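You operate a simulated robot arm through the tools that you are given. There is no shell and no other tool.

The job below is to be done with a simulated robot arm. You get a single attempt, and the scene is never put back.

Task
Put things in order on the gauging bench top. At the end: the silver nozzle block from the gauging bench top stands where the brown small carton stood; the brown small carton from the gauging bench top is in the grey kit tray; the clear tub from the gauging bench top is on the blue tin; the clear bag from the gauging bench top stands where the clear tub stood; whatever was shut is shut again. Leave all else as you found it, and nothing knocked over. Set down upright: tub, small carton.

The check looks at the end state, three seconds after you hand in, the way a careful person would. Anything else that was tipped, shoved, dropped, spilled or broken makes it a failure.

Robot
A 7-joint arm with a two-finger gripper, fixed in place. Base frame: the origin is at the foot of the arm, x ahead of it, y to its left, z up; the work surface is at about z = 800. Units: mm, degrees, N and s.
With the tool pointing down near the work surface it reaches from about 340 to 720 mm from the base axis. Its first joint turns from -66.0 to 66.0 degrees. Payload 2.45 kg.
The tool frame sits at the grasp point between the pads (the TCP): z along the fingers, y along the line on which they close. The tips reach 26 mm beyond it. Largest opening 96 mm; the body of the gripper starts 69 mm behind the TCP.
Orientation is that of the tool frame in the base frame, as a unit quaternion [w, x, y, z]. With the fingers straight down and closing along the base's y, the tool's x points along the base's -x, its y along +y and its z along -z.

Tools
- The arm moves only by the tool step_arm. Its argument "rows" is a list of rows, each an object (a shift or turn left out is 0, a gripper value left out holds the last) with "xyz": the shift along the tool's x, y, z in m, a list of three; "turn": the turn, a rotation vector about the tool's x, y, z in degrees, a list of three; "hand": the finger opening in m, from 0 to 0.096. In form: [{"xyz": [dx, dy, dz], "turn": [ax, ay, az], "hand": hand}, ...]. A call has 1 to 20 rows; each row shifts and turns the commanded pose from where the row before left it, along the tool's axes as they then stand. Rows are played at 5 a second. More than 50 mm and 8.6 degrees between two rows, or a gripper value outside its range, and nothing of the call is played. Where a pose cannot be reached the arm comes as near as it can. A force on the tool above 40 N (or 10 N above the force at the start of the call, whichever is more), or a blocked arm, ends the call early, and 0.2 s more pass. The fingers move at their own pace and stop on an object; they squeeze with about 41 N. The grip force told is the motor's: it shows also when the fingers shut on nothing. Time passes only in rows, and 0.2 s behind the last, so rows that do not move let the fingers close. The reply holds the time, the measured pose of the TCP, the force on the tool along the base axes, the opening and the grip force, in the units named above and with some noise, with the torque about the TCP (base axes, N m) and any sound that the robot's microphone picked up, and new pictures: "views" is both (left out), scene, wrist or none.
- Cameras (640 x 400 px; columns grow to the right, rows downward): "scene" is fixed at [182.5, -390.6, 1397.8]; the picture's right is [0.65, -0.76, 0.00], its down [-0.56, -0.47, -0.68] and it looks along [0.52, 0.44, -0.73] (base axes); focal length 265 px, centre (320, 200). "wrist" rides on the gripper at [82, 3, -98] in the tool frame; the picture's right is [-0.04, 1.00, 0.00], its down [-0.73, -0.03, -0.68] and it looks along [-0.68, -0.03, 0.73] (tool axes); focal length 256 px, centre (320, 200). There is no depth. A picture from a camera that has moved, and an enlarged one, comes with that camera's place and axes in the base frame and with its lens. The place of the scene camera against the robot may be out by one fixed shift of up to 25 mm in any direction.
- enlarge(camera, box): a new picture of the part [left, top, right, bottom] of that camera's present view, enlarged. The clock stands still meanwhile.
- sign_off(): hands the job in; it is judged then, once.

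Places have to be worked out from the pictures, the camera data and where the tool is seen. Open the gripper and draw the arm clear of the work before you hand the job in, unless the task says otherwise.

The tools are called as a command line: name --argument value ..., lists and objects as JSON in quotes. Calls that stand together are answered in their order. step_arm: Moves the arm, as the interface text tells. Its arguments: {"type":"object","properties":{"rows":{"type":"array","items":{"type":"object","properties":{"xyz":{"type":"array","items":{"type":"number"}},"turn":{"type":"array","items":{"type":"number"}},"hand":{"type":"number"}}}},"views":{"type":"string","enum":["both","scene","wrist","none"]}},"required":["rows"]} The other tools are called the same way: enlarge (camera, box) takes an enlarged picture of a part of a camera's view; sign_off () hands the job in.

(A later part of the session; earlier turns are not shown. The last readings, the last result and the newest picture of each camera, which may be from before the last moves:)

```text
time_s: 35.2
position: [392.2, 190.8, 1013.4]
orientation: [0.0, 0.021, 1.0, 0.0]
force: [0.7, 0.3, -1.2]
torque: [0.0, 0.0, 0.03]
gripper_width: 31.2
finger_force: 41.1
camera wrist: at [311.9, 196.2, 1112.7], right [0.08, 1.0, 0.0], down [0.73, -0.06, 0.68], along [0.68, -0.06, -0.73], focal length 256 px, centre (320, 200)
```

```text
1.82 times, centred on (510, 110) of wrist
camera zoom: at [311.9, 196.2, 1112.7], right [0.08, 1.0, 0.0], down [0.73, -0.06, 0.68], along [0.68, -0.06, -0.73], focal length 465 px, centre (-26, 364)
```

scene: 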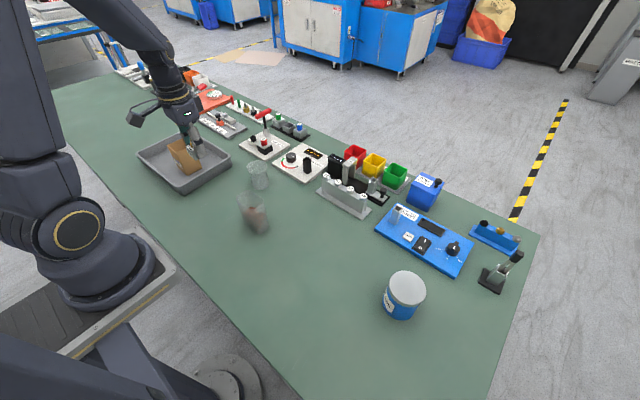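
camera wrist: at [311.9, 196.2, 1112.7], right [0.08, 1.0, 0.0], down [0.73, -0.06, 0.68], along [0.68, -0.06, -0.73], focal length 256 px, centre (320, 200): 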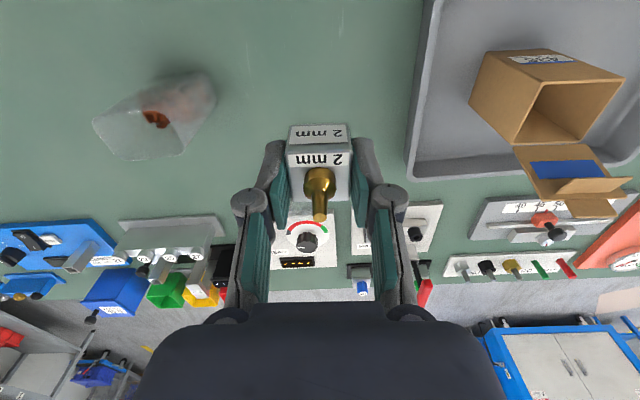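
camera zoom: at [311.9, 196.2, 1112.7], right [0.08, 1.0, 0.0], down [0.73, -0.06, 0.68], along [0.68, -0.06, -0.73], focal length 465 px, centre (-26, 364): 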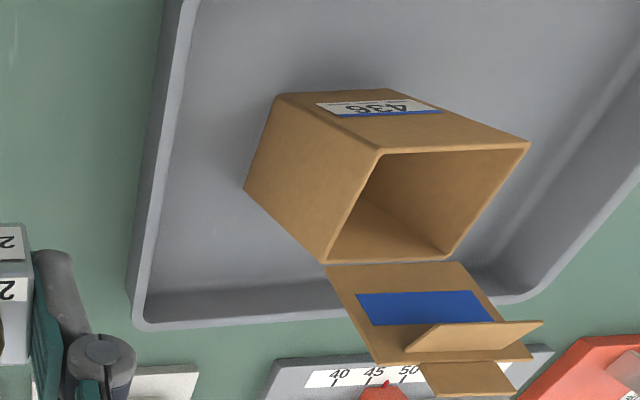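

The carton stands upright in the tray. I'll move the block over the carton's old centre (394, 209) and lower it.

step_arm --rows '[{"xyz": [-0.0023, 0.0194, 0]}, {"xyz": [0, 0, 0.03]}, {"xyz": [0, 0, 0.035]}, {"xyz": [0, 0, 0.035]}, {"xyz": [0, 0, 0.035]}, {"xyz": [0, 0, 0.025]}, {"xyz": [0, 0, 0.012]}, {"xyz": [0, 0, 0.005]}, {"xyz": [0, 0, 0]}]'

```text
time_s: 37.2
position: [395.0, 209.5, 834.7]
orientation: [0.0, 0.02, 1.0, 0.0]
force: [-0.3, -0.5, -0.3]
torque: [-0.01, 0.04, -0.03]
gripper_width: 31.2
finger_force: 41.0
camera wrist: at [314.7, 215.3, 933.0], right [0.08, 1.0, 0.0], down [0.73, -0.06, 0.68], along [0.68, -0.05, -0.73], focal length 256 px, centre (320, 200)
```

scene: 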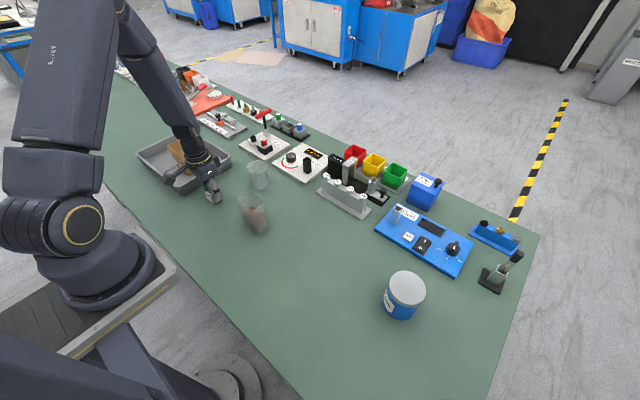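
wrist: 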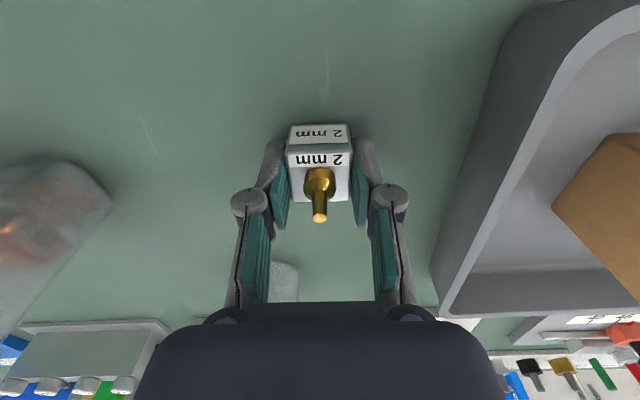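

I'm a few millimetres above the bench. I'll creep down to contact.

step_arm --rows '[{"xyz": [0, 0, 0.002]}, {"xyz": [0, 0, 0]}]' --views "none"

step_arm --rows '[{"xyz": [0, 0, 0.001]}, {"xyz": [0, 0, 0]}]' --views "none"

step_arm --rows '[{"xyz": [0, 0, 0.0007]}, {"xyz": [0, 0, 0]}]' --views "none"

```text
time_s: 37.8
position: [395.3, 210.2, 833.8]
orientation: [0.001, 0.02, 1.0, 0.001]
force: [-0.8, 0.2, -1.0]
torque: [0.02, -0.02, 0.01]
gripper_width: 31.2
finger_force: 41.0
```

```text
time_s: 38.4
position: [395.6, 208.7, 832.0]
orientation: [-0.001, 0.02, 1.0, 0.0]
force: [-0.2, -0.2, -2.3]
torque: [-0.03, 0.02, 0.02]
gripper_width: 30.9
finger_force: 40.9
```

```text
time_s: 39.0
position: [395.6, 209.5, 832.0]
orientation: [0.0, 0.02, 1.0, 0.001]
force: [-0.2, -1.1, 14.5]
torque: [-0.11, 0.09, -0.02]
gripper_width: 31.1
finger_force: 41.1
```

There is contact with the bench. I'll relieve the force slightly, open, and withdraw straight up.

step_arm --rows '[{"xyz": [0, 0, -0.0006]}, {"xyz": [0, 0, 0]}, {"hand": 0.034}, {"hand": 0.04}, {"hand": 0.055}, {"hand": 0.055}, {"xyz": [0, 0, -0.01]}, {"xyz": [0, 0, -0.02]}, {"xyz": [0, 0, -0.03]}, {"xyz": [0, 0, -0.03]}, {"xyz": [0, 0, -0.035]}, {"xyz": [0, 0, -0.035]}, {"xyz": [0, 0, 0]}]'

enlarge --camera "scene" --box '[184, 140, 284, 240]'

enlarge --camera "wrist" --box '[220, 0, 420, 200]'

```text
time_s: 41.8
position: [396.5, 207.9, 991.9]
orientation: [0.0, 0.02, 1.0, 0.0]
force: [-0.1, -0.6, -0.5]
torque: [0.0, -0.02, -0.01]
gripper_width: 55.0
finger_force: 0.0
camera wrist: at [315.9, 213.4, 1091.0], right [0.08, 1.0, 0.0], down [0.73, -0.06, 0.68], along [0.68, -0.05, -0.73], focal length 256 px, centre (320, 200)
```

scene: 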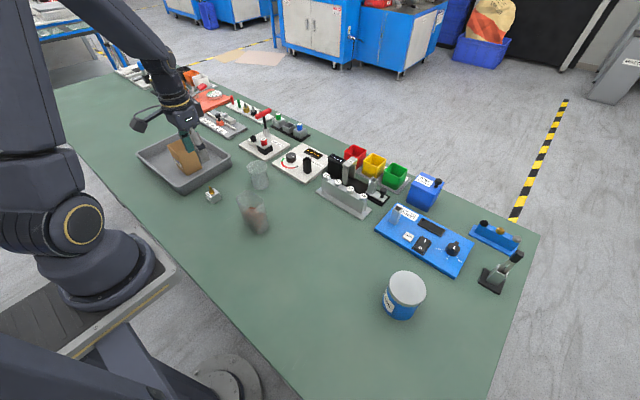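
wrist: 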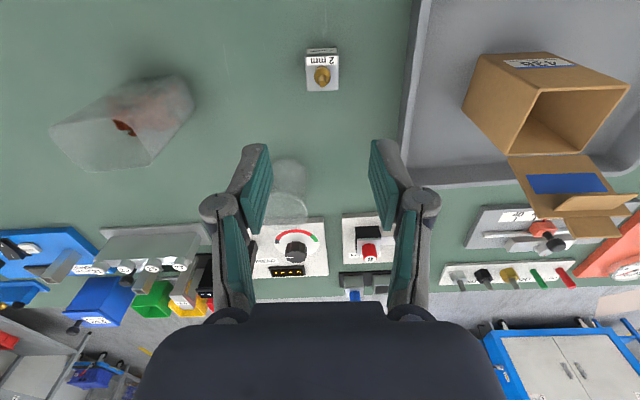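

```text
4.00 times, centred on (234, 190) of scene
camera zoom: at [182.4, -390.6, 1397.8], right [0.65, -0.76, 0.0], down [-0.56, -0.47, -0.68], along [0.52, 0.44, -0.73], focal length 1062 px, centre (664, 240)
```

zoom: 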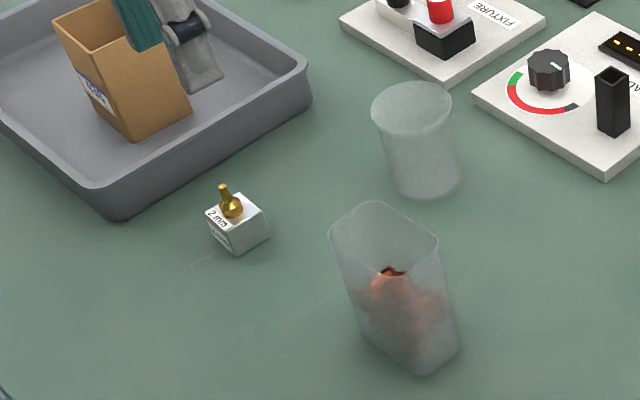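

```text
2.00 times, centred on (320, 100) of wrist
camera zoom: at [315.9, 213.4, 1091.0], right [0.08, 1.0, 0.0], down [0.73, -0.06, 0.68], along [0.68, -0.05, -0.73], focal length 512 px, centre (320, 400)
```

zoom: 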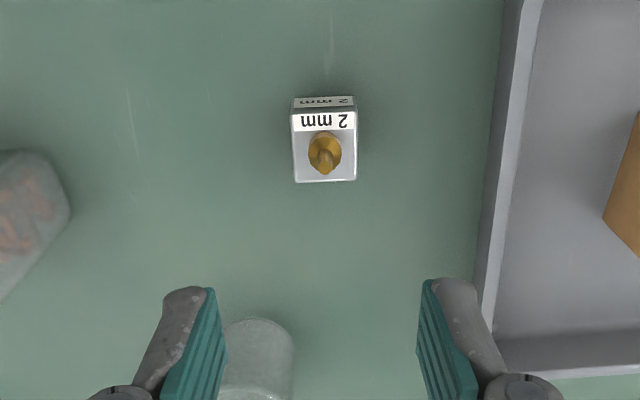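

The block stands upright exactly where the carton was. Next, I'll move over the tub and measure it from above.

step_arm --rows '[{"turn": [0, 0, -2.3]}, {"xyz": [-0.035, -0.015, 0]}, {"xyz": [-0.035, -0.015, 0]}, {"xyz": [-0.035, -0.015, 0]}, {"xyz": [-0.0315, -0.014, 0], "hand": 0.096}, {"xyz": [0, 0, 0]}, {"xyz": [0, 0, 0]}]'

enlarge --camera "wrist" --box '[240, 0, 400, 160]'

```text
time_s: 43.4
position: [529.9, 152.7, 990.9]
orientation: [-0.001, 0.0, 1.0, 0.0]
force: [0.2, 0.6, 0.6]
torque: [0.03, 0.01, 0.02]
gripper_width: 95.9
finger_force: 0.2
camera wrist: at [449.9, 154.7, 1089.3], right [0.04, 1.0, 0.0], down [0.73, -0.03, 0.68], along [0.68, -0.03, -0.73], focal length 256 px, centre (320, 200)
```

scene: 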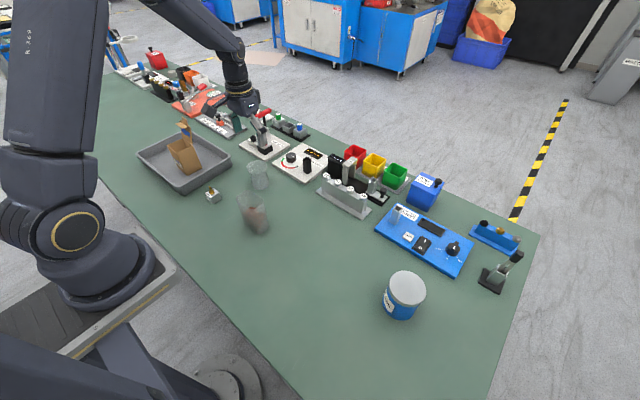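
wrist: 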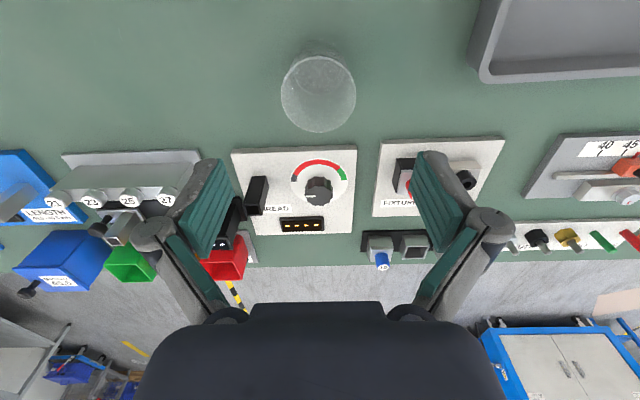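

```text
2.50 times, centred on (320, 80) of wrist
camera zoom: at [449.9, 154.7, 1089.3], right [0.04, 1.0, 0.0], down [0.73, -0.03, 0.68], along [0.68, -0.03, -0.73], focal length 640 px, centre (320, 500)
```

zoom: 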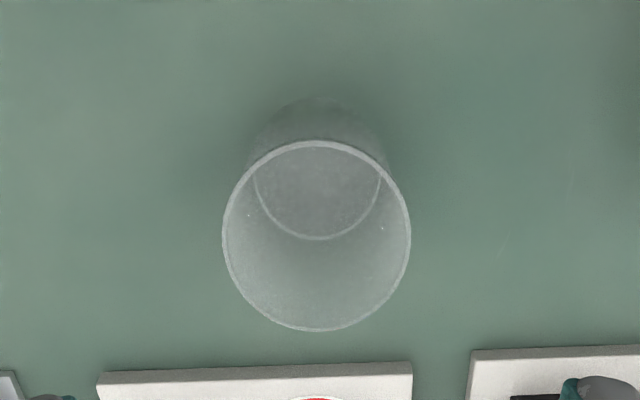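

Tub: centre about (533, 149.5), rim diameter about 63, base about 56, height about 72, and empty. I'll centre over it and descend, with the fingers closing along y.

step_arm --rows '[{"xyz": [-0.0031, -0.0032, 0]}, {"xyz": [0, 0, 0.03]}, {"xyz": [0, 0, 0.03]}, {"xyz": [0, 0, 0.03]}, {"xyz": [0, 0, 0.03]}, {"xyz": [0, 0, 0.02]}, {"xyz": [0, 0, 0]}]'

```text
time_s: 45.0
position: [534.1, 149.6, 852.2]
orientation: [0.0, 0.001, 1.0, 0.0]
force: [0.6, 0.2, 0.5]
torque: [0.01, 0.02, 0.01]
gripper_width: 95.9
finger_force: 0.1
camera wrist: at [454.7, 151.4, 950.7], right [0.04, 1.0, 0.0], down [0.73, -0.03, 0.68], along [0.68, -0.03, -0.73], focal length 256 px, centre (320, 200)
```

scene: 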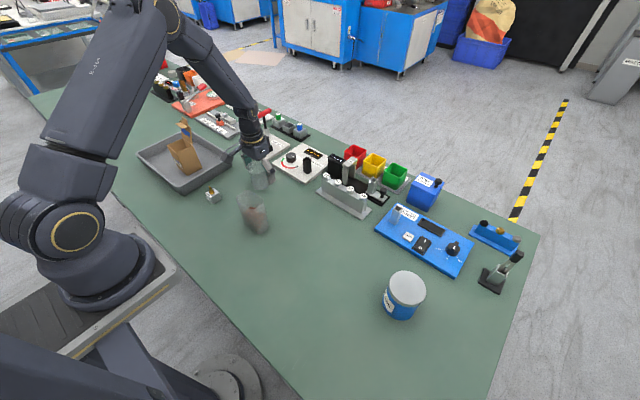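
wrist: 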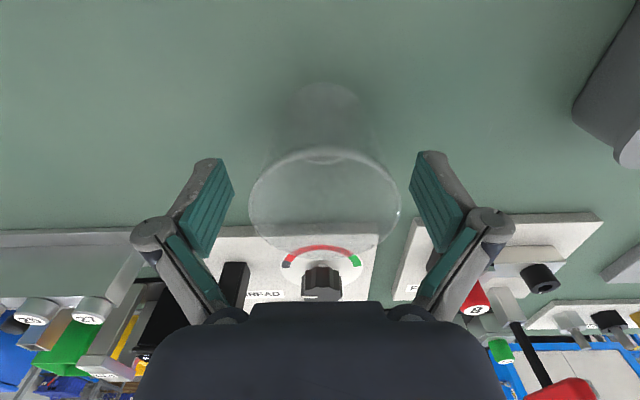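

The tub is centred between the fingers. I'll close gently in steps.

step_arm --rows '[{"xyz": [0, 0.001, 0], "hand": 0.075}, {"hand": 0.068}, {"hand": 0.064}, {"hand": 0.062}, {"hand": 0.061}, {"hand": 0.061}]' --views "wrist"

```text
time_s: 46.4
position: [535.7, 148.8, 852.7]
orientation: [0.0, 0.0, 1.0, 0.0]
force: [-0.6, 0.0, -0.1]
torque: [0.0, 0.0, 0.04]
gripper_width: 61.0
finger_force: 0.1
camera wrist: at [454.9, 151.5, 950.9], right [0.04, 1.0, 0.0], down [0.73, -0.03, 0.68], along [0.68, -0.03, -0.73], focal length 256 px, centre (320, 200)
```

wrist: 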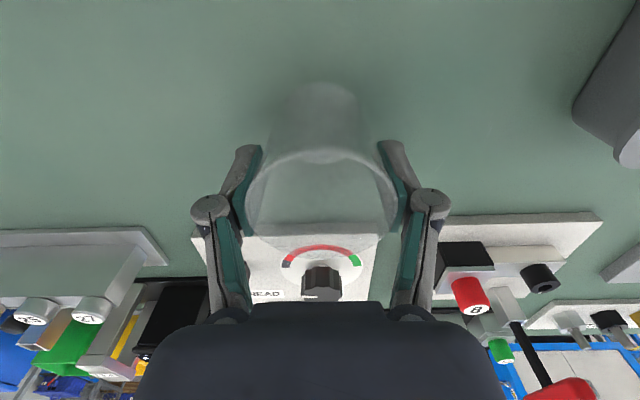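

There's no contact yet at 61 mm. I'll continue to close by small steps.

step_arm --rows '[{"hand": 0.06}, {"hand": 0.06}]' --views "none"

step_arm --rows '[{"hand": 0.059}, {"hand": 0.059}]' --views "none"

step_arm --rows '[{"hand": 0.058}, {"hand": 0.058}]' --views "none"

```text
time_s: 47.0
position: [534.7, 149.1, 852.0]
orientation: [-0.001, -0.001, 1.0, 0.0]
force: [0.2, 0.3, -0.8]
torque: [0.01, -0.01, 0.0]
gripper_width: 60.2
finger_force: 0.0
```

```text
time_s: 47.6
position: [535.2, 149.5, 853.3]
orientation: [0.0, 0.0, 1.0, -0.001]
force: [-0.4, 0.4, -1.1]
torque: [-0.05, 0.05, -0.03]
gripper_width: 59.2
finger_force: 0.4
```

```text
time_s: 48.2
position: [535.0, 148.0, 852.6]
orientation: [0.0, -0.001, 1.0, 0.0]
force: [0.1, 0.0, 0.0]
torque: [0.02, -0.01, 0.01]
gripper_width: 58.3
finger_force: 0.4
```

Still no clear contact at 58 mm. I'll look closely before squeezing further.

enlarge --camera "wrist" --box '[220, 60, 420, 260]'

enlarge --camera "scene" --box '[228, 130, 292, 200]'

```text
2.00 times, centred on (320, 160) of wrist
camera zoom: at [454.9, 151.5, 950.9], right [0.04, 1.0, 0.0], down [0.73, -0.03, 0.68], along [0.68, -0.03, -0.73], focal length 512 px, centre (320, 280)
```

zoom: 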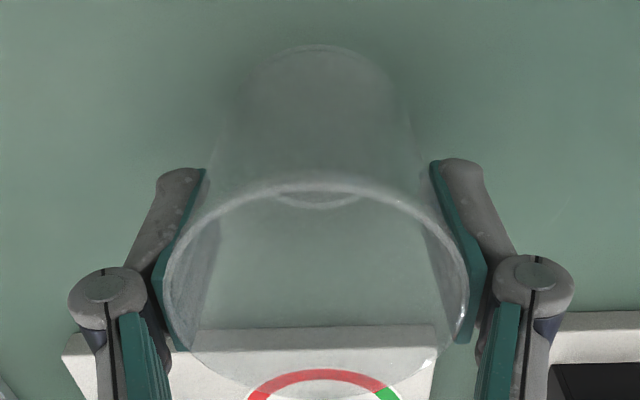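

```text
5.71 times, centred on (260, 165) of scene
camera zoom: at [182.5, -390.6, 1397.8], right [0.65, -0.76, 0.0], down [-0.56, -0.47, -0.68], along [0.52, 0.44, -0.73], focal length 1517 px, centre (663, 400)
```

zoom: 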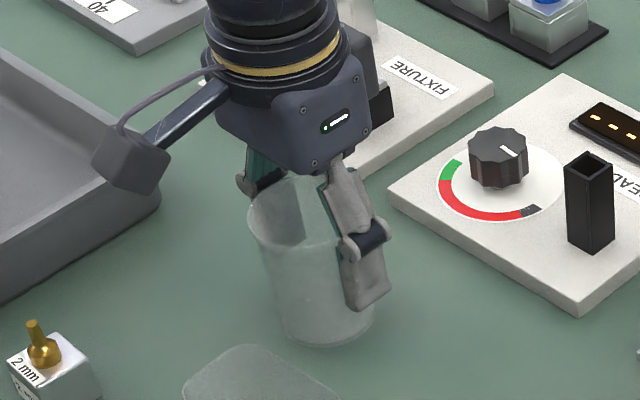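

The pads are close to the wall and the tub looks undistorted. I'll keep closing slowly.

step_arm --rows '[{"hand": 0.057}, {"hand": 0.057}]' --views "none"

step_arm --rows '[{"hand": 0.056}, {"hand": 0.056}]' --views "wrist"

```text
time_s: 48.8
position: [534.7, 149.2, 852.6]
orientation: [0.001, 0.0, 1.0, 0.0]
force: [0.7, 0.3, -0.1]
torque: [0.05, -0.01, 0.01]
gripper_width: 58.1
finger_force: 3.6
```

```text
time_s: 49.4
position: [534.8, 147.8, 853.1]
orientation: [0.0, -0.001, 1.0, 0.0]
force: [0.2, 0.2, 2.1]
torque: [-0.01, 0.02, 0.0]
gripper_width: 57.3
finger_force: 11.5
camera wrist: at [454.9, 151.5, 950.9], right [0.04, 1.0, 0.0], down [0.73, -0.03, 0.68], along [0.68, -0.03, -0.73], focal length 256 px, centre (320, 200)
```

wrist: 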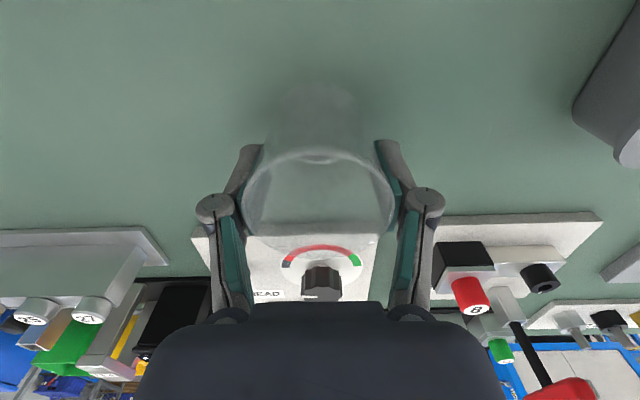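

Contact is at about 58 mm, with 11 N now. I'll add slightly more grip and make a small test lift.

step_arm --rows '[{"hand": 0.0555}, {"hand": 0.0555}, {"xyz": [0, 0, -0.005], "hand": 0.0555}, {"xyz": [0, 0, -0.01], "hand": 0.0555}, {"xyz": [0, 0, 0], "hand": 0.0555}]'

enlarge --camera "scene" --box '[228, 130, 292, 200]'

```text
time_s: 50.6
position: [534.3, 149.3, 865.5]
orientation: [0.0, 0.0, 1.0, 0.001]
force: [0.5, 0.3, 0.6]
torque: [0.0, -0.01, 0.0]
gripper_width: 56.7
finger_force: 41.0
camera wrist: at [454.3, 151.9, 965.4], right [0.04, 1.0, 0.0], down [0.73, -0.03, 0.68], along [0.68, -0.03, -0.73], focal length 256 px, centre (320, 200)
```

scene: 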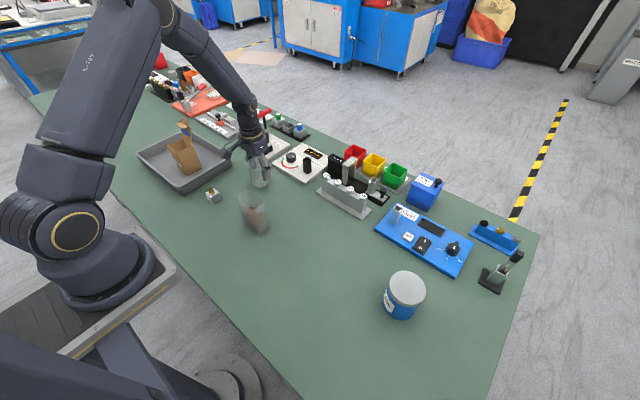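
wrist: 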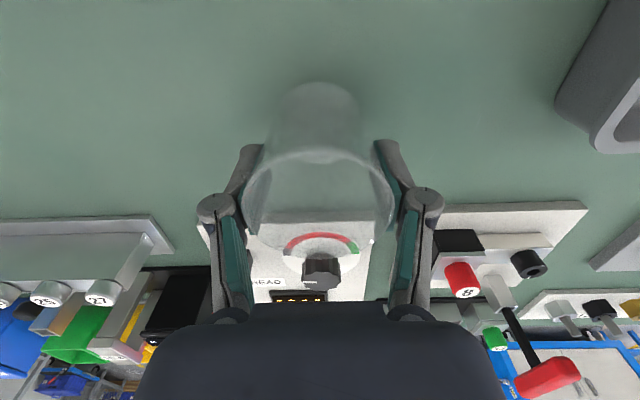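

```text
5.71 times, centred on (260, 165) of scene
camera zoom: at [182.5, -390.6, 1397.8], right [0.65, -0.76, 0.0], down [-0.56, -0.47, -0.68], along [0.52, 0.44, -0.73], focal length 1517 px, centre (663, 400)
```

zoom: 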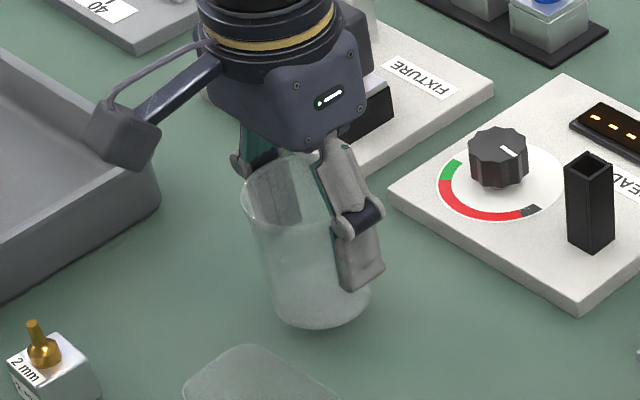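

The tub lifts cleanly and stays upright. I'll raise it and carry it across to above the tin.

step_arm --rows '[{"xyz": [0, 0, -0.03]}, {"xyz": [0, 0, -0.035]}, {"xyz": [0, 0, -0.035]}, {"xyz": [0, 0, -0.035]}, {"xyz": [0.0022, -0.02, 0]}, {"xyz": [0.0044, -0.0386, 0]}, {"xyz": [0.0044, -0.0386, 0]}, {"xyz": [0.0044, -0.0386, 0]}, {"xyz": [0.0044, -0.0386, 0]}, {"xyz": [0.0044, -0.0386, 0]}, {"xyz": [0.0044, -0.0386, 0]}, {"xyz": [0.0044, -0.0386, 0]}, {"xyz": [0.0044, -0.0386, 0]}, {"xyz": [0, 0, 0]}]'

```text
time_s: 53.6
position: [494.0, -180.4, 1005.4]
orientation: [0.0, 0.0, 1.0, 0.0]
force: [-0.1, -1.0, -0.1]
torque: [-0.01, 0.0, -0.02]
gripper_width: 56.8
finger_force: 40.9
camera wrist: at [414.6, -177.4, 1102.7], right [0.04, 1.0, 0.0], down [0.73, -0.03, 0.68], along [0.68, -0.03, -0.73], focal length 256 px, centre (320, 200)
```

scene: 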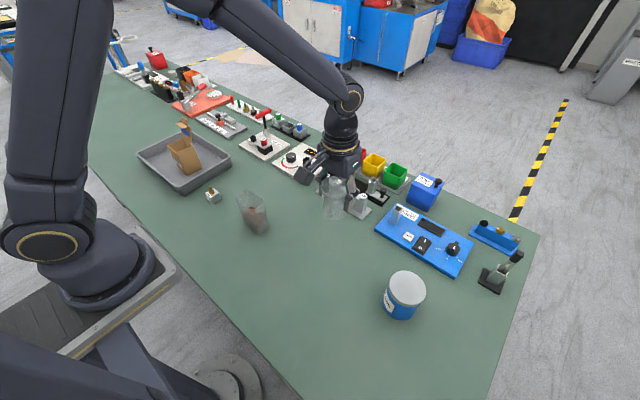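
wrist: 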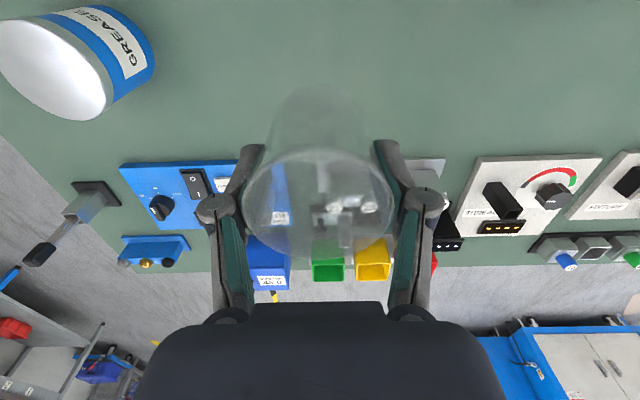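

The tub is held steady. I'll continue to above the tin.

step_arm --rows '[{"xyz": [0.0033, -0.036, 0]}, {"xyz": [0.0033, -0.036, 0]}, {"xyz": [0.0033, -0.036, 0]}, {"xyz": [0.0033, -0.036, 0]}, {"xyz": [0.0033, -0.036, 0]}, {"xyz": [0.002, -0.02, 0]}, {"xyz": [0.001, -0.0106, 0]}, {"xyz": [0, 0, 0]}]'

enlarge --camera "wrist" --box '[220, 0, 420, 200]'

enlarge --camera "scene" --box '[340, 200, 460, 340]'

```text
time_s: 55.4
position: [477.0, -392.0, 1002.9]
orientation: [0.0, 0.0, 1.0, 0.001]
force: [-0.2, -0.1, -0.6]
torque: [0.03, 0.01, 0.01]
gripper_width: 56.7
finger_force: 41.2
camera wrist: at [396.3, -390.6, 1101.1], right [0.04, 1.0, 0.0], down [0.73, -0.03, 0.68], along [0.68, -0.03, -0.73], focal length 256 px, centre (320, 200)
```

scene: 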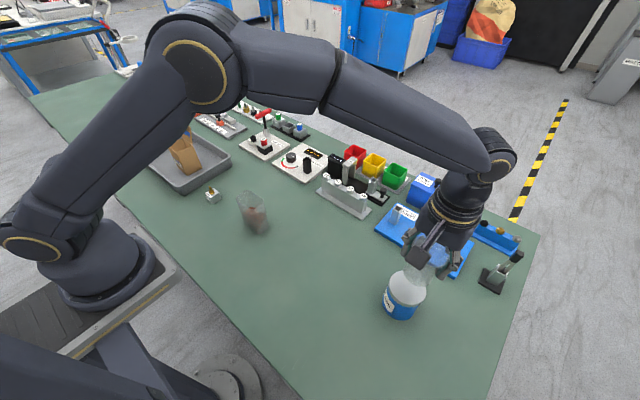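
wrist: 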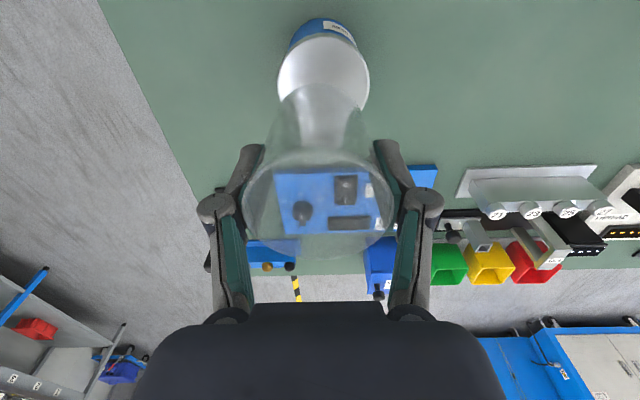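

```text
2.00 times, centred on (320, 100) of wrist
camera zoom: at [396.3, -390.6, 1101.1], right [0.04, 1.0, 0.0], down [0.73, -0.03, 0.68], along [0.68, -0.03, -0.73], focal length 512 px, centre (320, 400)
```

zoom: 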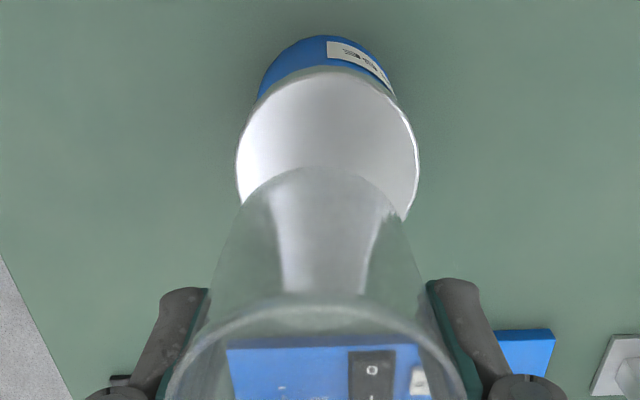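

```text
2.86 times, centred on (400, 270) of scene
camera zoom: at [182.5, -390.6, 1397.8], right [0.65, -0.76, 0.0], down [-0.56, -0.47, -0.68], along [0.52, 0.44, -0.73], focal length 758 px, centre (91, 0)
```

zoom: 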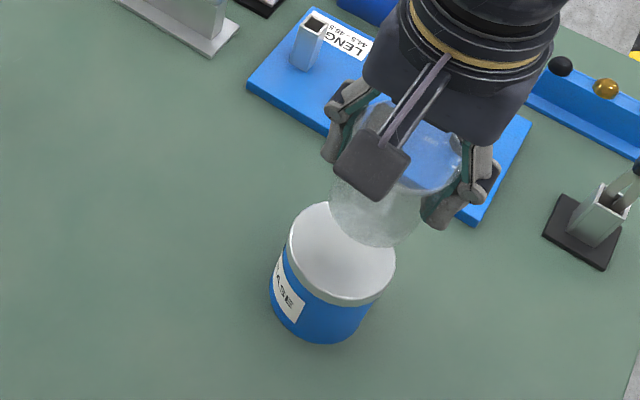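

The tub base is within about 2 mm of the lid centre in the pictures. I'll nudge it 2 mm and lower it to just above the expected lid height.

step_arm --rows '[{"xyz": [0.002, 0.001, 0.01]}, {"xyz": [0, 0, 0.015]}, {"xyz": [0, 0, 0.013]}, {"xyz": [0, 0, 0.008]}, {"xyz": [0, 0, 0.004]}, {"xyz": [0, 0, 0]}]'

enlarge --camera "scene" --box '[340, 200, 460, 340]'

```text
time_s: 56.8
position: [474.2, -392.0, 951.5]
orientation: [0.0, 0.0, 1.0, 0.0]
force: [0.4, -0.4, -0.3]
torque: [-0.01, 0.02, 0.03]
gripper_width: 56.5
finger_force: 41.3
camera wrist: at [394.0, -389.0, 1050.3], right [0.04, 1.0, 0.0], down [0.73, -0.03, 0.68], along [0.68, -0.03, -0.73], focal length 256 px, centre (320, 200)
```

scene: 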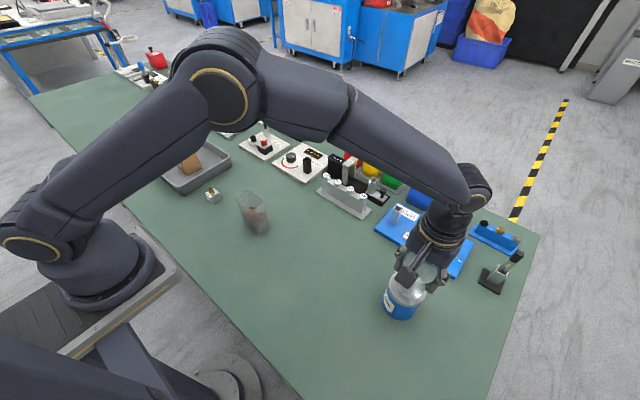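
wrist: 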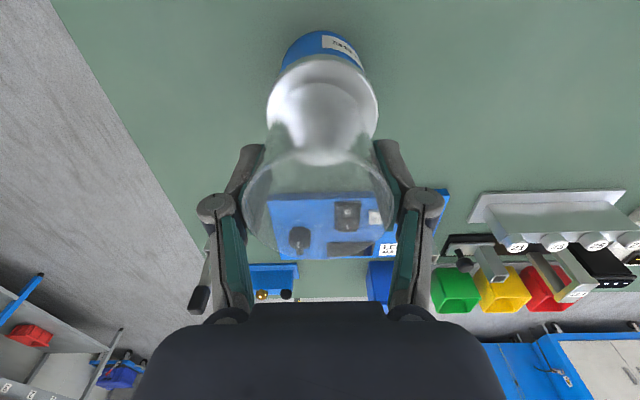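

```text
2.86 times, centred on (400, 270) of scene
camera zoom: at [182.5, -390.6, 1397.8], right [0.65, -0.76, 0.0], down [-0.56, -0.47, -0.68], along [0.52, 0.44, -0.73], focal length 758 px, centre (91, 0)
```

zoom: 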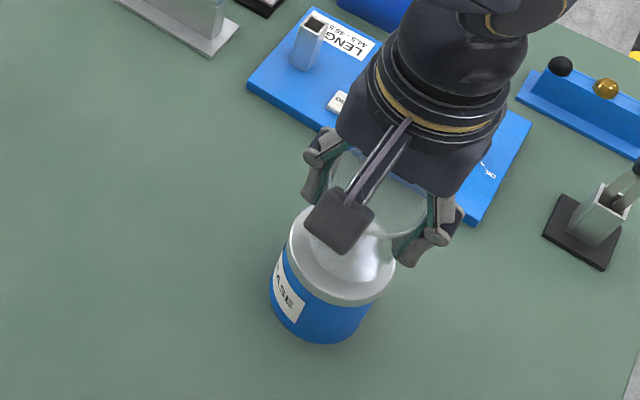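

I'm still above the lid and well centred. I'll creep down to contact.

step_arm --rows '[{"xyz": [0, 0, 0.003]}, {"xyz": [0, 0, 0.003]}, {"xyz": [0, 0, 0]}]' --views "none"

step_arm --rows '[{"xyz": [0, 0, 0.002]}, {"xyz": [0, 0, 0]}]' --views "none"

step_arm --rows '[{"xyz": [0, 0, 0.0015]}, {"xyz": [0, 0, 0]}]' --views "wrist"

```text
time_s: 57.6
position: [474.8, -391.1, 945.8]
orientation: [0.0, -0.001, 1.0, 0.0]
force: [0.4, 0.5, -0.4]
torque: [-0.03, 0.01, -0.01]
gripper_width: 56.6
finger_force: 41.0
```

```text
time_s: 58.2
position: [476.3, -391.7, 944.0]
orientation: [0.0, 0.0, 1.0, 0.0]
force: [0.1, -0.3, -0.4]
torque: [0.01, -0.05, -0.04]
gripper_width: 56.5
finger_force: 41.5
```

```text
time_s: 58.8
position: [475.4, -390.6, 943.2]
orientation: [0.0, 0.0, 1.0, 0.0]
force: [0.2, -0.6, -0.7]
torque: [-0.02, 0.01, -0.01]
gripper_width: 56.8
finger_force: 41.4
camera wrist: at [394.7, -388.5, 1041.2], right [0.04, 1.0, 0.0], down [0.73, -0.03, 0.68], along [0.68, -0.03, -0.73], focal length 256 px, centre (320, 200)
```

wrist: 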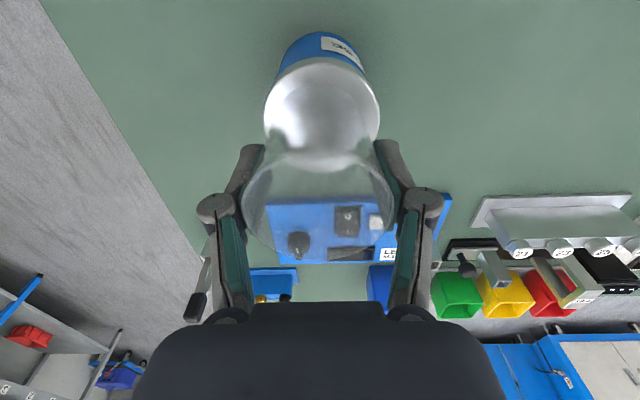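

There's no contact yet at TCP z 943. I'll continue with small steps.

step_arm --rows '[{"xyz": [0, 0, 0.002]}, {"xyz": [0, 0, 0]}]' --views "none"

step_arm --rows '[{"xyz": [0, 0, 0.0015]}, {"xyz": [0, 0, 0]}]' --views "none"

step_arm --rows '[{"xyz": [0, 0, 0.001]}, {"xyz": [0, 0, 0]}]' --views "none"

step_arm --rows '[{"xyz": [0, 0, 0.001]}, {"xyz": [0, 0, 0]}]' --views "wrist"

```text
time_s: 59.4
position: [474.1, -390.7, 941.9]
orientation: [0.001, 0.0, 1.0, -0.001]
force: [-2.2, 2.8, 19.7]
torque: [0.32, 0.29, -0.08]
gripper_width: 56.8
finger_force: 41.2
```

```text
time_s: 60.0
position: [476.3, -390.6, 940.7]
orientation: [0.001, 0.0, 1.0, -0.002]
force: [0.4, -3.3, 23.4]
torque: [0.0, 0.04, -0.1]
gripper_width: 56.4
finger_force: 41.3
```

```text
time_s: 60.6
position: [474.9, -387.8, 936.1]
orientation: [-0.002, -0.001, 1.0, 0.003]
force: [-0.7, 0.7, -0.6]
torque: [0.03, -0.01, 0.0]
gripper_width: 56.5
finger_force: 10.7
```

```text
time_s: 61.2
position: [475.2, -389.4, 936.9]
orientation: [0.0, 0.0, 1.0, 0.0]
force: [0.4, -0.7, -0.4]
torque: [-0.01, 0.0, -0.01]
gripper_width: 56.5
finger_force: 0.1
camera wrist: at [395.1, -387.2, 1035.4], right [0.04, 1.0, 0.0], down [0.73, -0.03, 0.68], along [0.68, -0.03, -0.73], focal length 256 px, centre (320, 200)
```

wrist: 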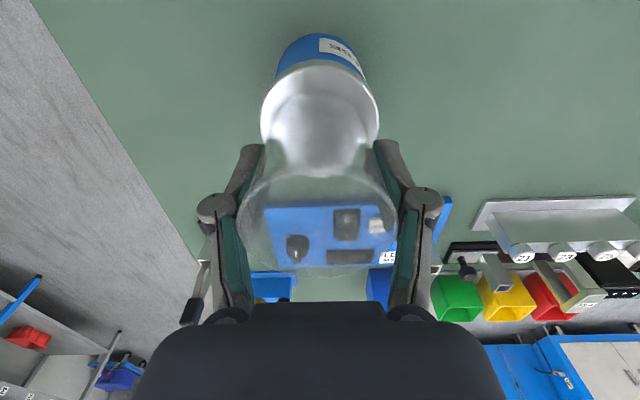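

Contact came at about z 942, and the last steps slid the fingers down the tapered tub, so the grip is now slack. I'll inspect the tub before doing anything else.

enlarge --camera "wrist" --box '[220, 30, 420, 280]'

enlarge --camera "scene" --box '[360, 230, 450, 330]'

```text
1.60 times, centred on (320, 155) of wrist
camera zoom: at [395.1, -387.2, 1035.4], right [0.04, 1.0, 0.0], down [0.73, -0.03, 0.68], along [0.68, -0.03, -0.73], focal length 410 px, centre (320, 272)
```

zoom: 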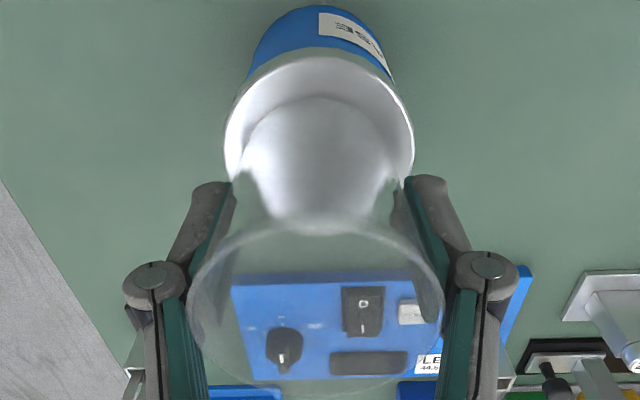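

```text
4.00 times, centred on (405, 280) of scene
camera zoom: at [182.5, -390.6, 1397.8], right [0.65, -0.76, 0.0], down [-0.56, -0.47, -0.68], along [0.52, 0.44, -0.73], focal length 1062 px, centre (-20, -120)
```

zoom: 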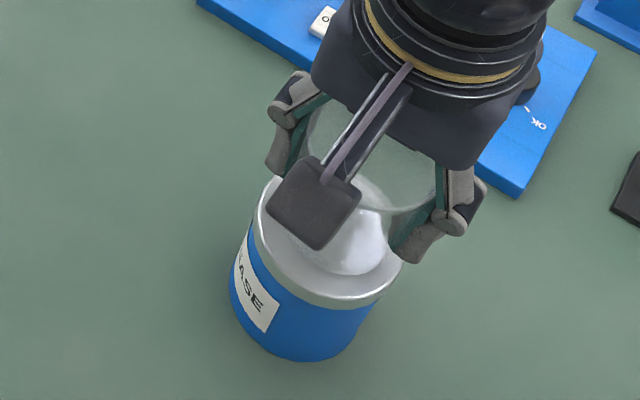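

The tub stands centred on the lid and the tin has not moved. I'll open slowly and check before rising.

step_arm --rows '[{"hand": 0.059}, {"hand": 0.063}, {"hand": 0.07}, {"hand": 0.08}, {"hand": 0.088}, {"hand": 0.09}]'

enlarge --camera "wrist" --box '[220, 30, 420, 280]'

```text
time_s: 62.6
position: [474.7, -390.5, 937.1]
orientation: [0.0, 0.001, 1.0, 0.0]
force: [0.9, 0.1, 0.4]
torque: [-0.02, 0.0, 0.0]
gripper_width: 90.3
finger_force: 0.0
camera wrist: at [395.1, -387.3, 1035.8], right [0.04, 1.0, 0.0], down [0.73, -0.03, 0.68], along [0.68, -0.03, -0.73], focal length 256 px, centre (320, 200)
```

scene: 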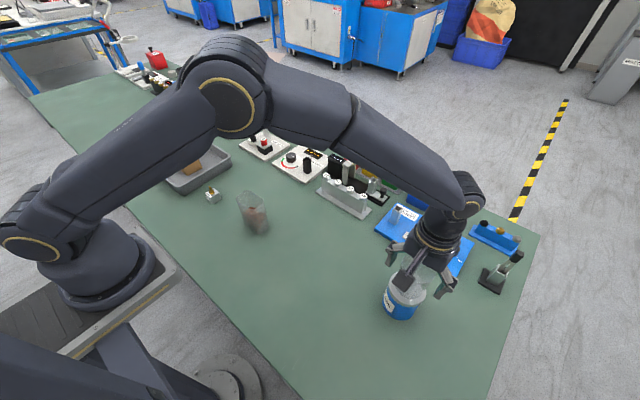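
wrist: 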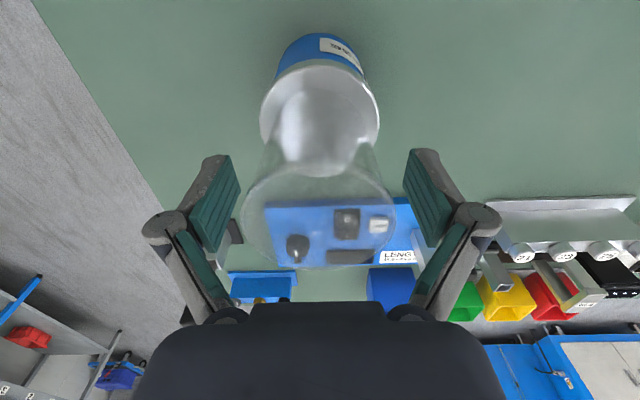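

```text
1.60 times, centred on (320, 155) of wrist
camera zoom: at [395.1, -387.3, 1035.8], right [0.04, 1.0, 0.0], down [0.73, -0.03, 0.68], along [0.68, -0.03, -0.73], focal length 410 px, centre (320, 272)
```

zoom: 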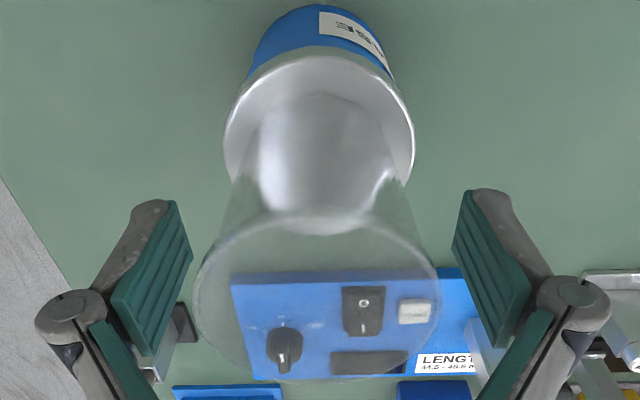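

The tub stands freely, upright and centred on the tin. I'll withdraw straight up.

step_arm --rows '[{"xyz": [0, 0, -0.01], "hand": 0.096}, {"xyz": [0, 0, -0.02]}, {"xyz": [0, 0, -0.03]}, {"xyz": [0, 0, -0.035]}, {"xyz": [0, 0, -0.035]}, {"xyz": [0, 0, -0.02]}, {"xyz": [0, 0, 0]}]'

enlarge --camera "scene" --box '[360, 230, 450, 330]'

enlarge --camera "wrist" --box '[220, 0, 420, 200]'

```text
time_s: 64.2
position: [474.6, -390.4, 1088.2]
orientation: [0.0, 0.0, 1.0, 0.0]
force: [-1.0, -0.4, 0.2]
torque: [0.01, 0.01, 0.0]
gripper_width: 95.9
finger_force: 0.1
camera wrist: at [394.8, -388.3, 1186.2], right [0.04, 1.0, 0.0], down [0.73, -0.03, 0.68], along [0.68, -0.03, -0.73], focal length 256 px, centre (320, 200)
```

scene: 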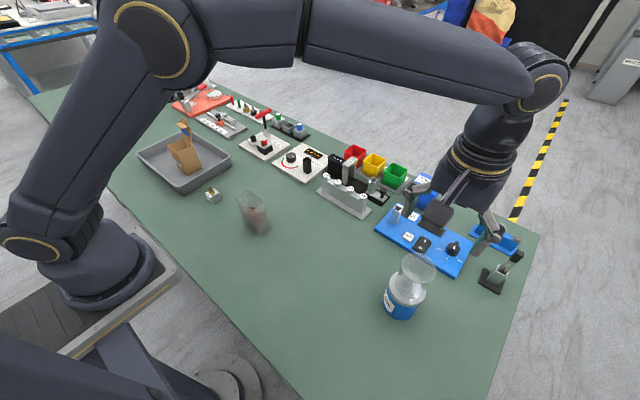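
wrist: 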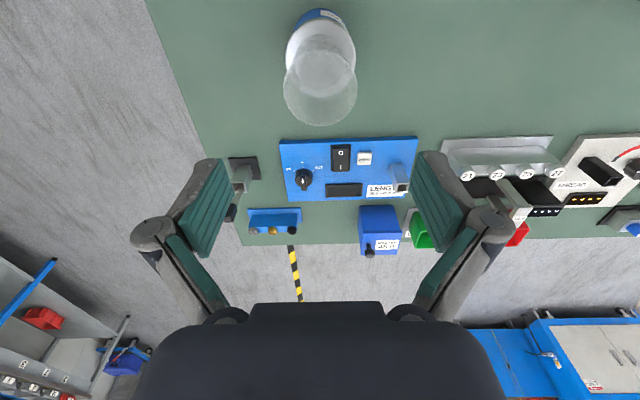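

```text
4.00 times, centred on (405, 280) of scene
camera zoom: at [182.5, -390.6, 1397.8], right [0.65, -0.76, 0.0], down [-0.56, -0.47, -0.68], along [0.52, 0.44, -0.73], focal length 1062 px, centre (-20, -120)
```

zoom: 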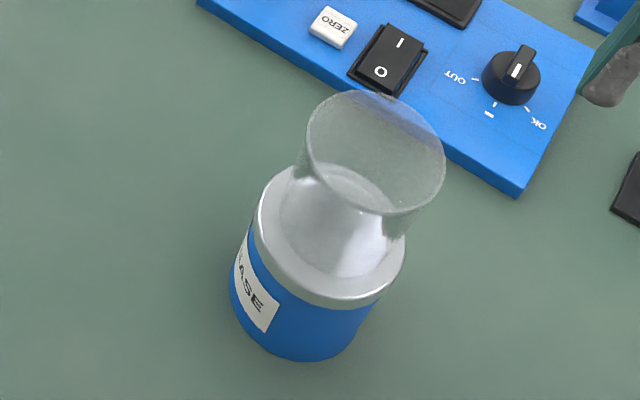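

```text
2.00 times, centred on (320, 100) of wrist
camera zoom: at [394.8, -388.3, 1186.2], right [0.04, 1.0, 0.0], down [0.73, -0.03, 0.68], along [0.68, -0.03, -0.73], focal length 512 px, centre (320, 400)
```

zoom: 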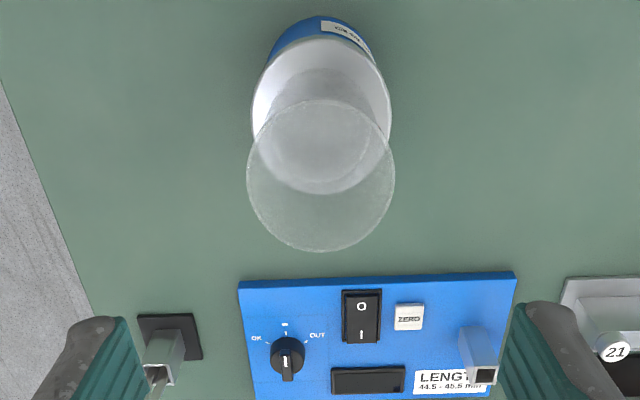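

The tub is safely on the tin. Next I'll move over the bag for a close look.

step_arm --rows '[{"xyz": [0.003, 0.02, 0]}, {"xyz": [0.006, 0.04, 0.003]}, {"xyz": [0.006, 0.04, 0.003]}, {"xyz": [0.006, 0.04, 0.003]}, {"xyz": [0.006, 0.04, 0.003]}, {"xyz": [0.006, 0.04, 0.003]}, {"xyz": [0.006, 0.04, 0.003]}, {"xyz": [0.006, 0.04, 0.003]}, {"xyz": [0.006, 0.04, 0.003]}, {"xyz": [0.006, 0.04, 0.003]}, {"xyz": [0.006, 0.04, 0.003]}, {"xyz": [0, 0, 0]}]'

enlarge --camera "wrist" --box '[230, 0, 410, 140]'

enlarge --camera "scene" --box '[222, 170, 286, 240]'

```text
time_s: 66.8
position: [413.0, 30.8, 1058.2]
orientation: [0.0, 0.0, 1.0, 0.0]
force: [-0.4, -0.1, -0.3]
torque: [0.02, 0.0, -0.01]
gripper_width: 95.8
finger_force: 0.0
camera wrist: at [332.2, 33.3, 1157.2], right [0.04, 1.0, 0.0], down [0.73, -0.03, 0.68], along [0.68, -0.03, -0.73], focal length 256 px, centre (320, 200)
```

scene: 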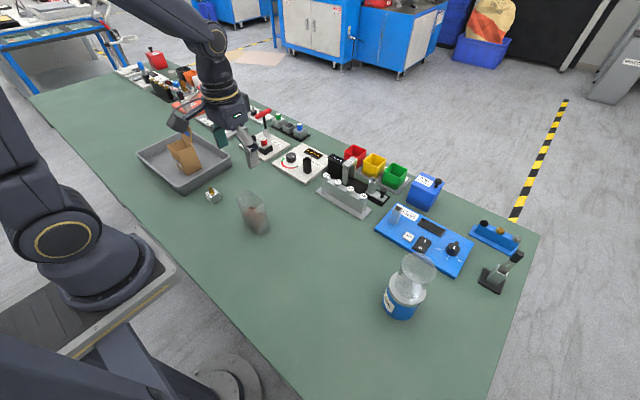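
wrist: 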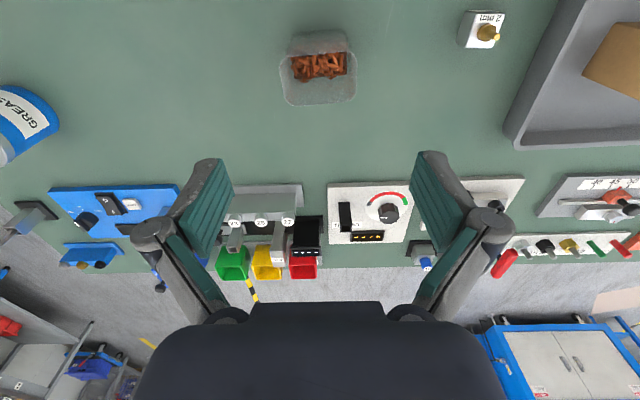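

```text
2.86 times, centred on (320, 70) of wrist
camera zoom: at [332.2, 33.3, 1157.2], right [0.04, 1.0, 0.0], down [0.73, -0.03, 0.68], along [0.68, -0.03, -0.73], focal length 731 px, centre (320, 571)
```

zoom: 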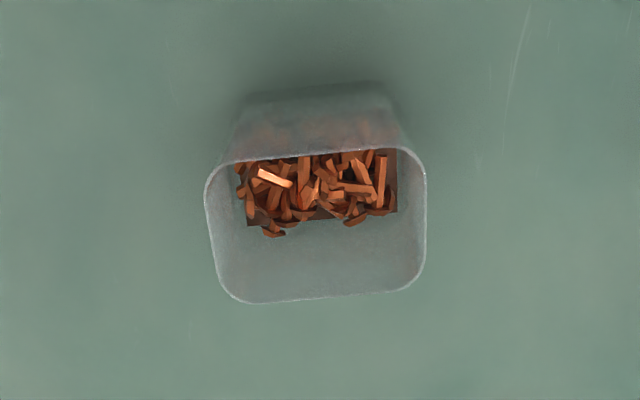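

```text
5.71 times, centred on (254, 205) of scene
camera zoom: at [182.5, -390.6, 1397.8], right [0.65, -0.76, 0.0], down [-0.56, -0.47, -0.68], along [0.52, 0.44, -0.73], focal length 1517 px, centre (697, 171)
```

zoom: 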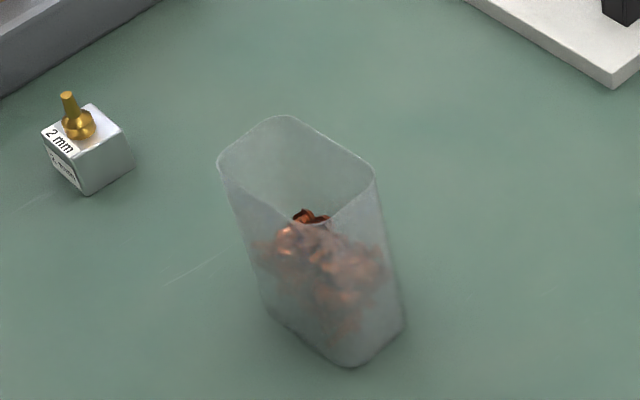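

Bag: open-topped pouch holding copper chips, top about 43×70 mm centred near (412, 28.5), about 112 mm tall, yawed about +2.4°. I'll align with it and stop just above its rim to check clearance.

step_arm --rows '[{"turn": [0, 0, -2.4]}, {"xyz": [0.001, -0.0023, 0.03], "hand": 0.096}, {"xyz": [0, 0, 0.03]}, {"xyz": [0, 0, 0.03]}, {"xyz": [0, 0, 0.018]}, {"xyz": [0, 0, 0]}]'

enlarge --camera "wrist" --box '[200, 0, 440, 200]'

```text
time_s: 68.2
position: [412.8, 28.0, 947.5]
orientation: [0.0, -0.021, 1.0, 0.001]
force: [0.4, -0.2, -0.3]
torque: [-0.02, 0.03, 0.02]
gripper_width: 96.3
finger_force: 0.1
camera wrist: at [331.8, 26.4, 1046.8], right [0.0, 1.0, 0.0], down [0.73, 0.0, 0.68], along [0.68, 0.0, -0.73], focal length 256 px, centre (320, 200)
```

scene: 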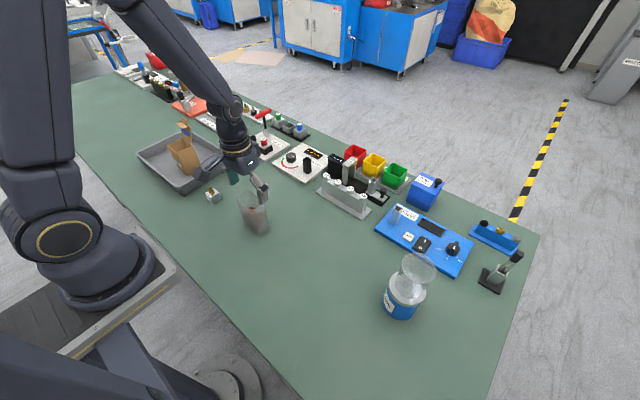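
wrist: 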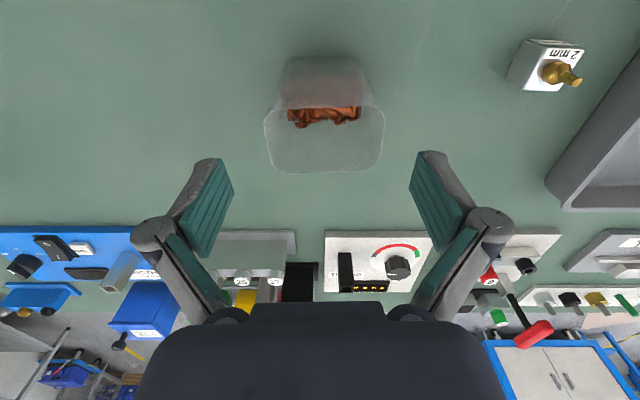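

```text
2.00 times, centred on (320, 100) of wrist
camera zoom: at [331.8, 26.4, 1046.8], right [0.0, 1.0, 0.0], down [0.73, 0.0, 0.68], along [0.68, 0.0, -0.73], focal length 512 px, centre (320, 400)
```

zoom: 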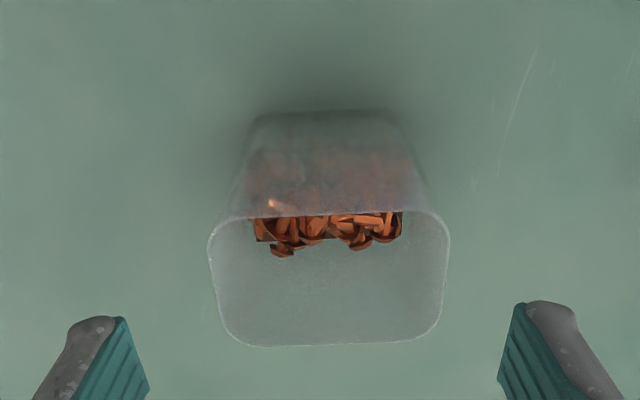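

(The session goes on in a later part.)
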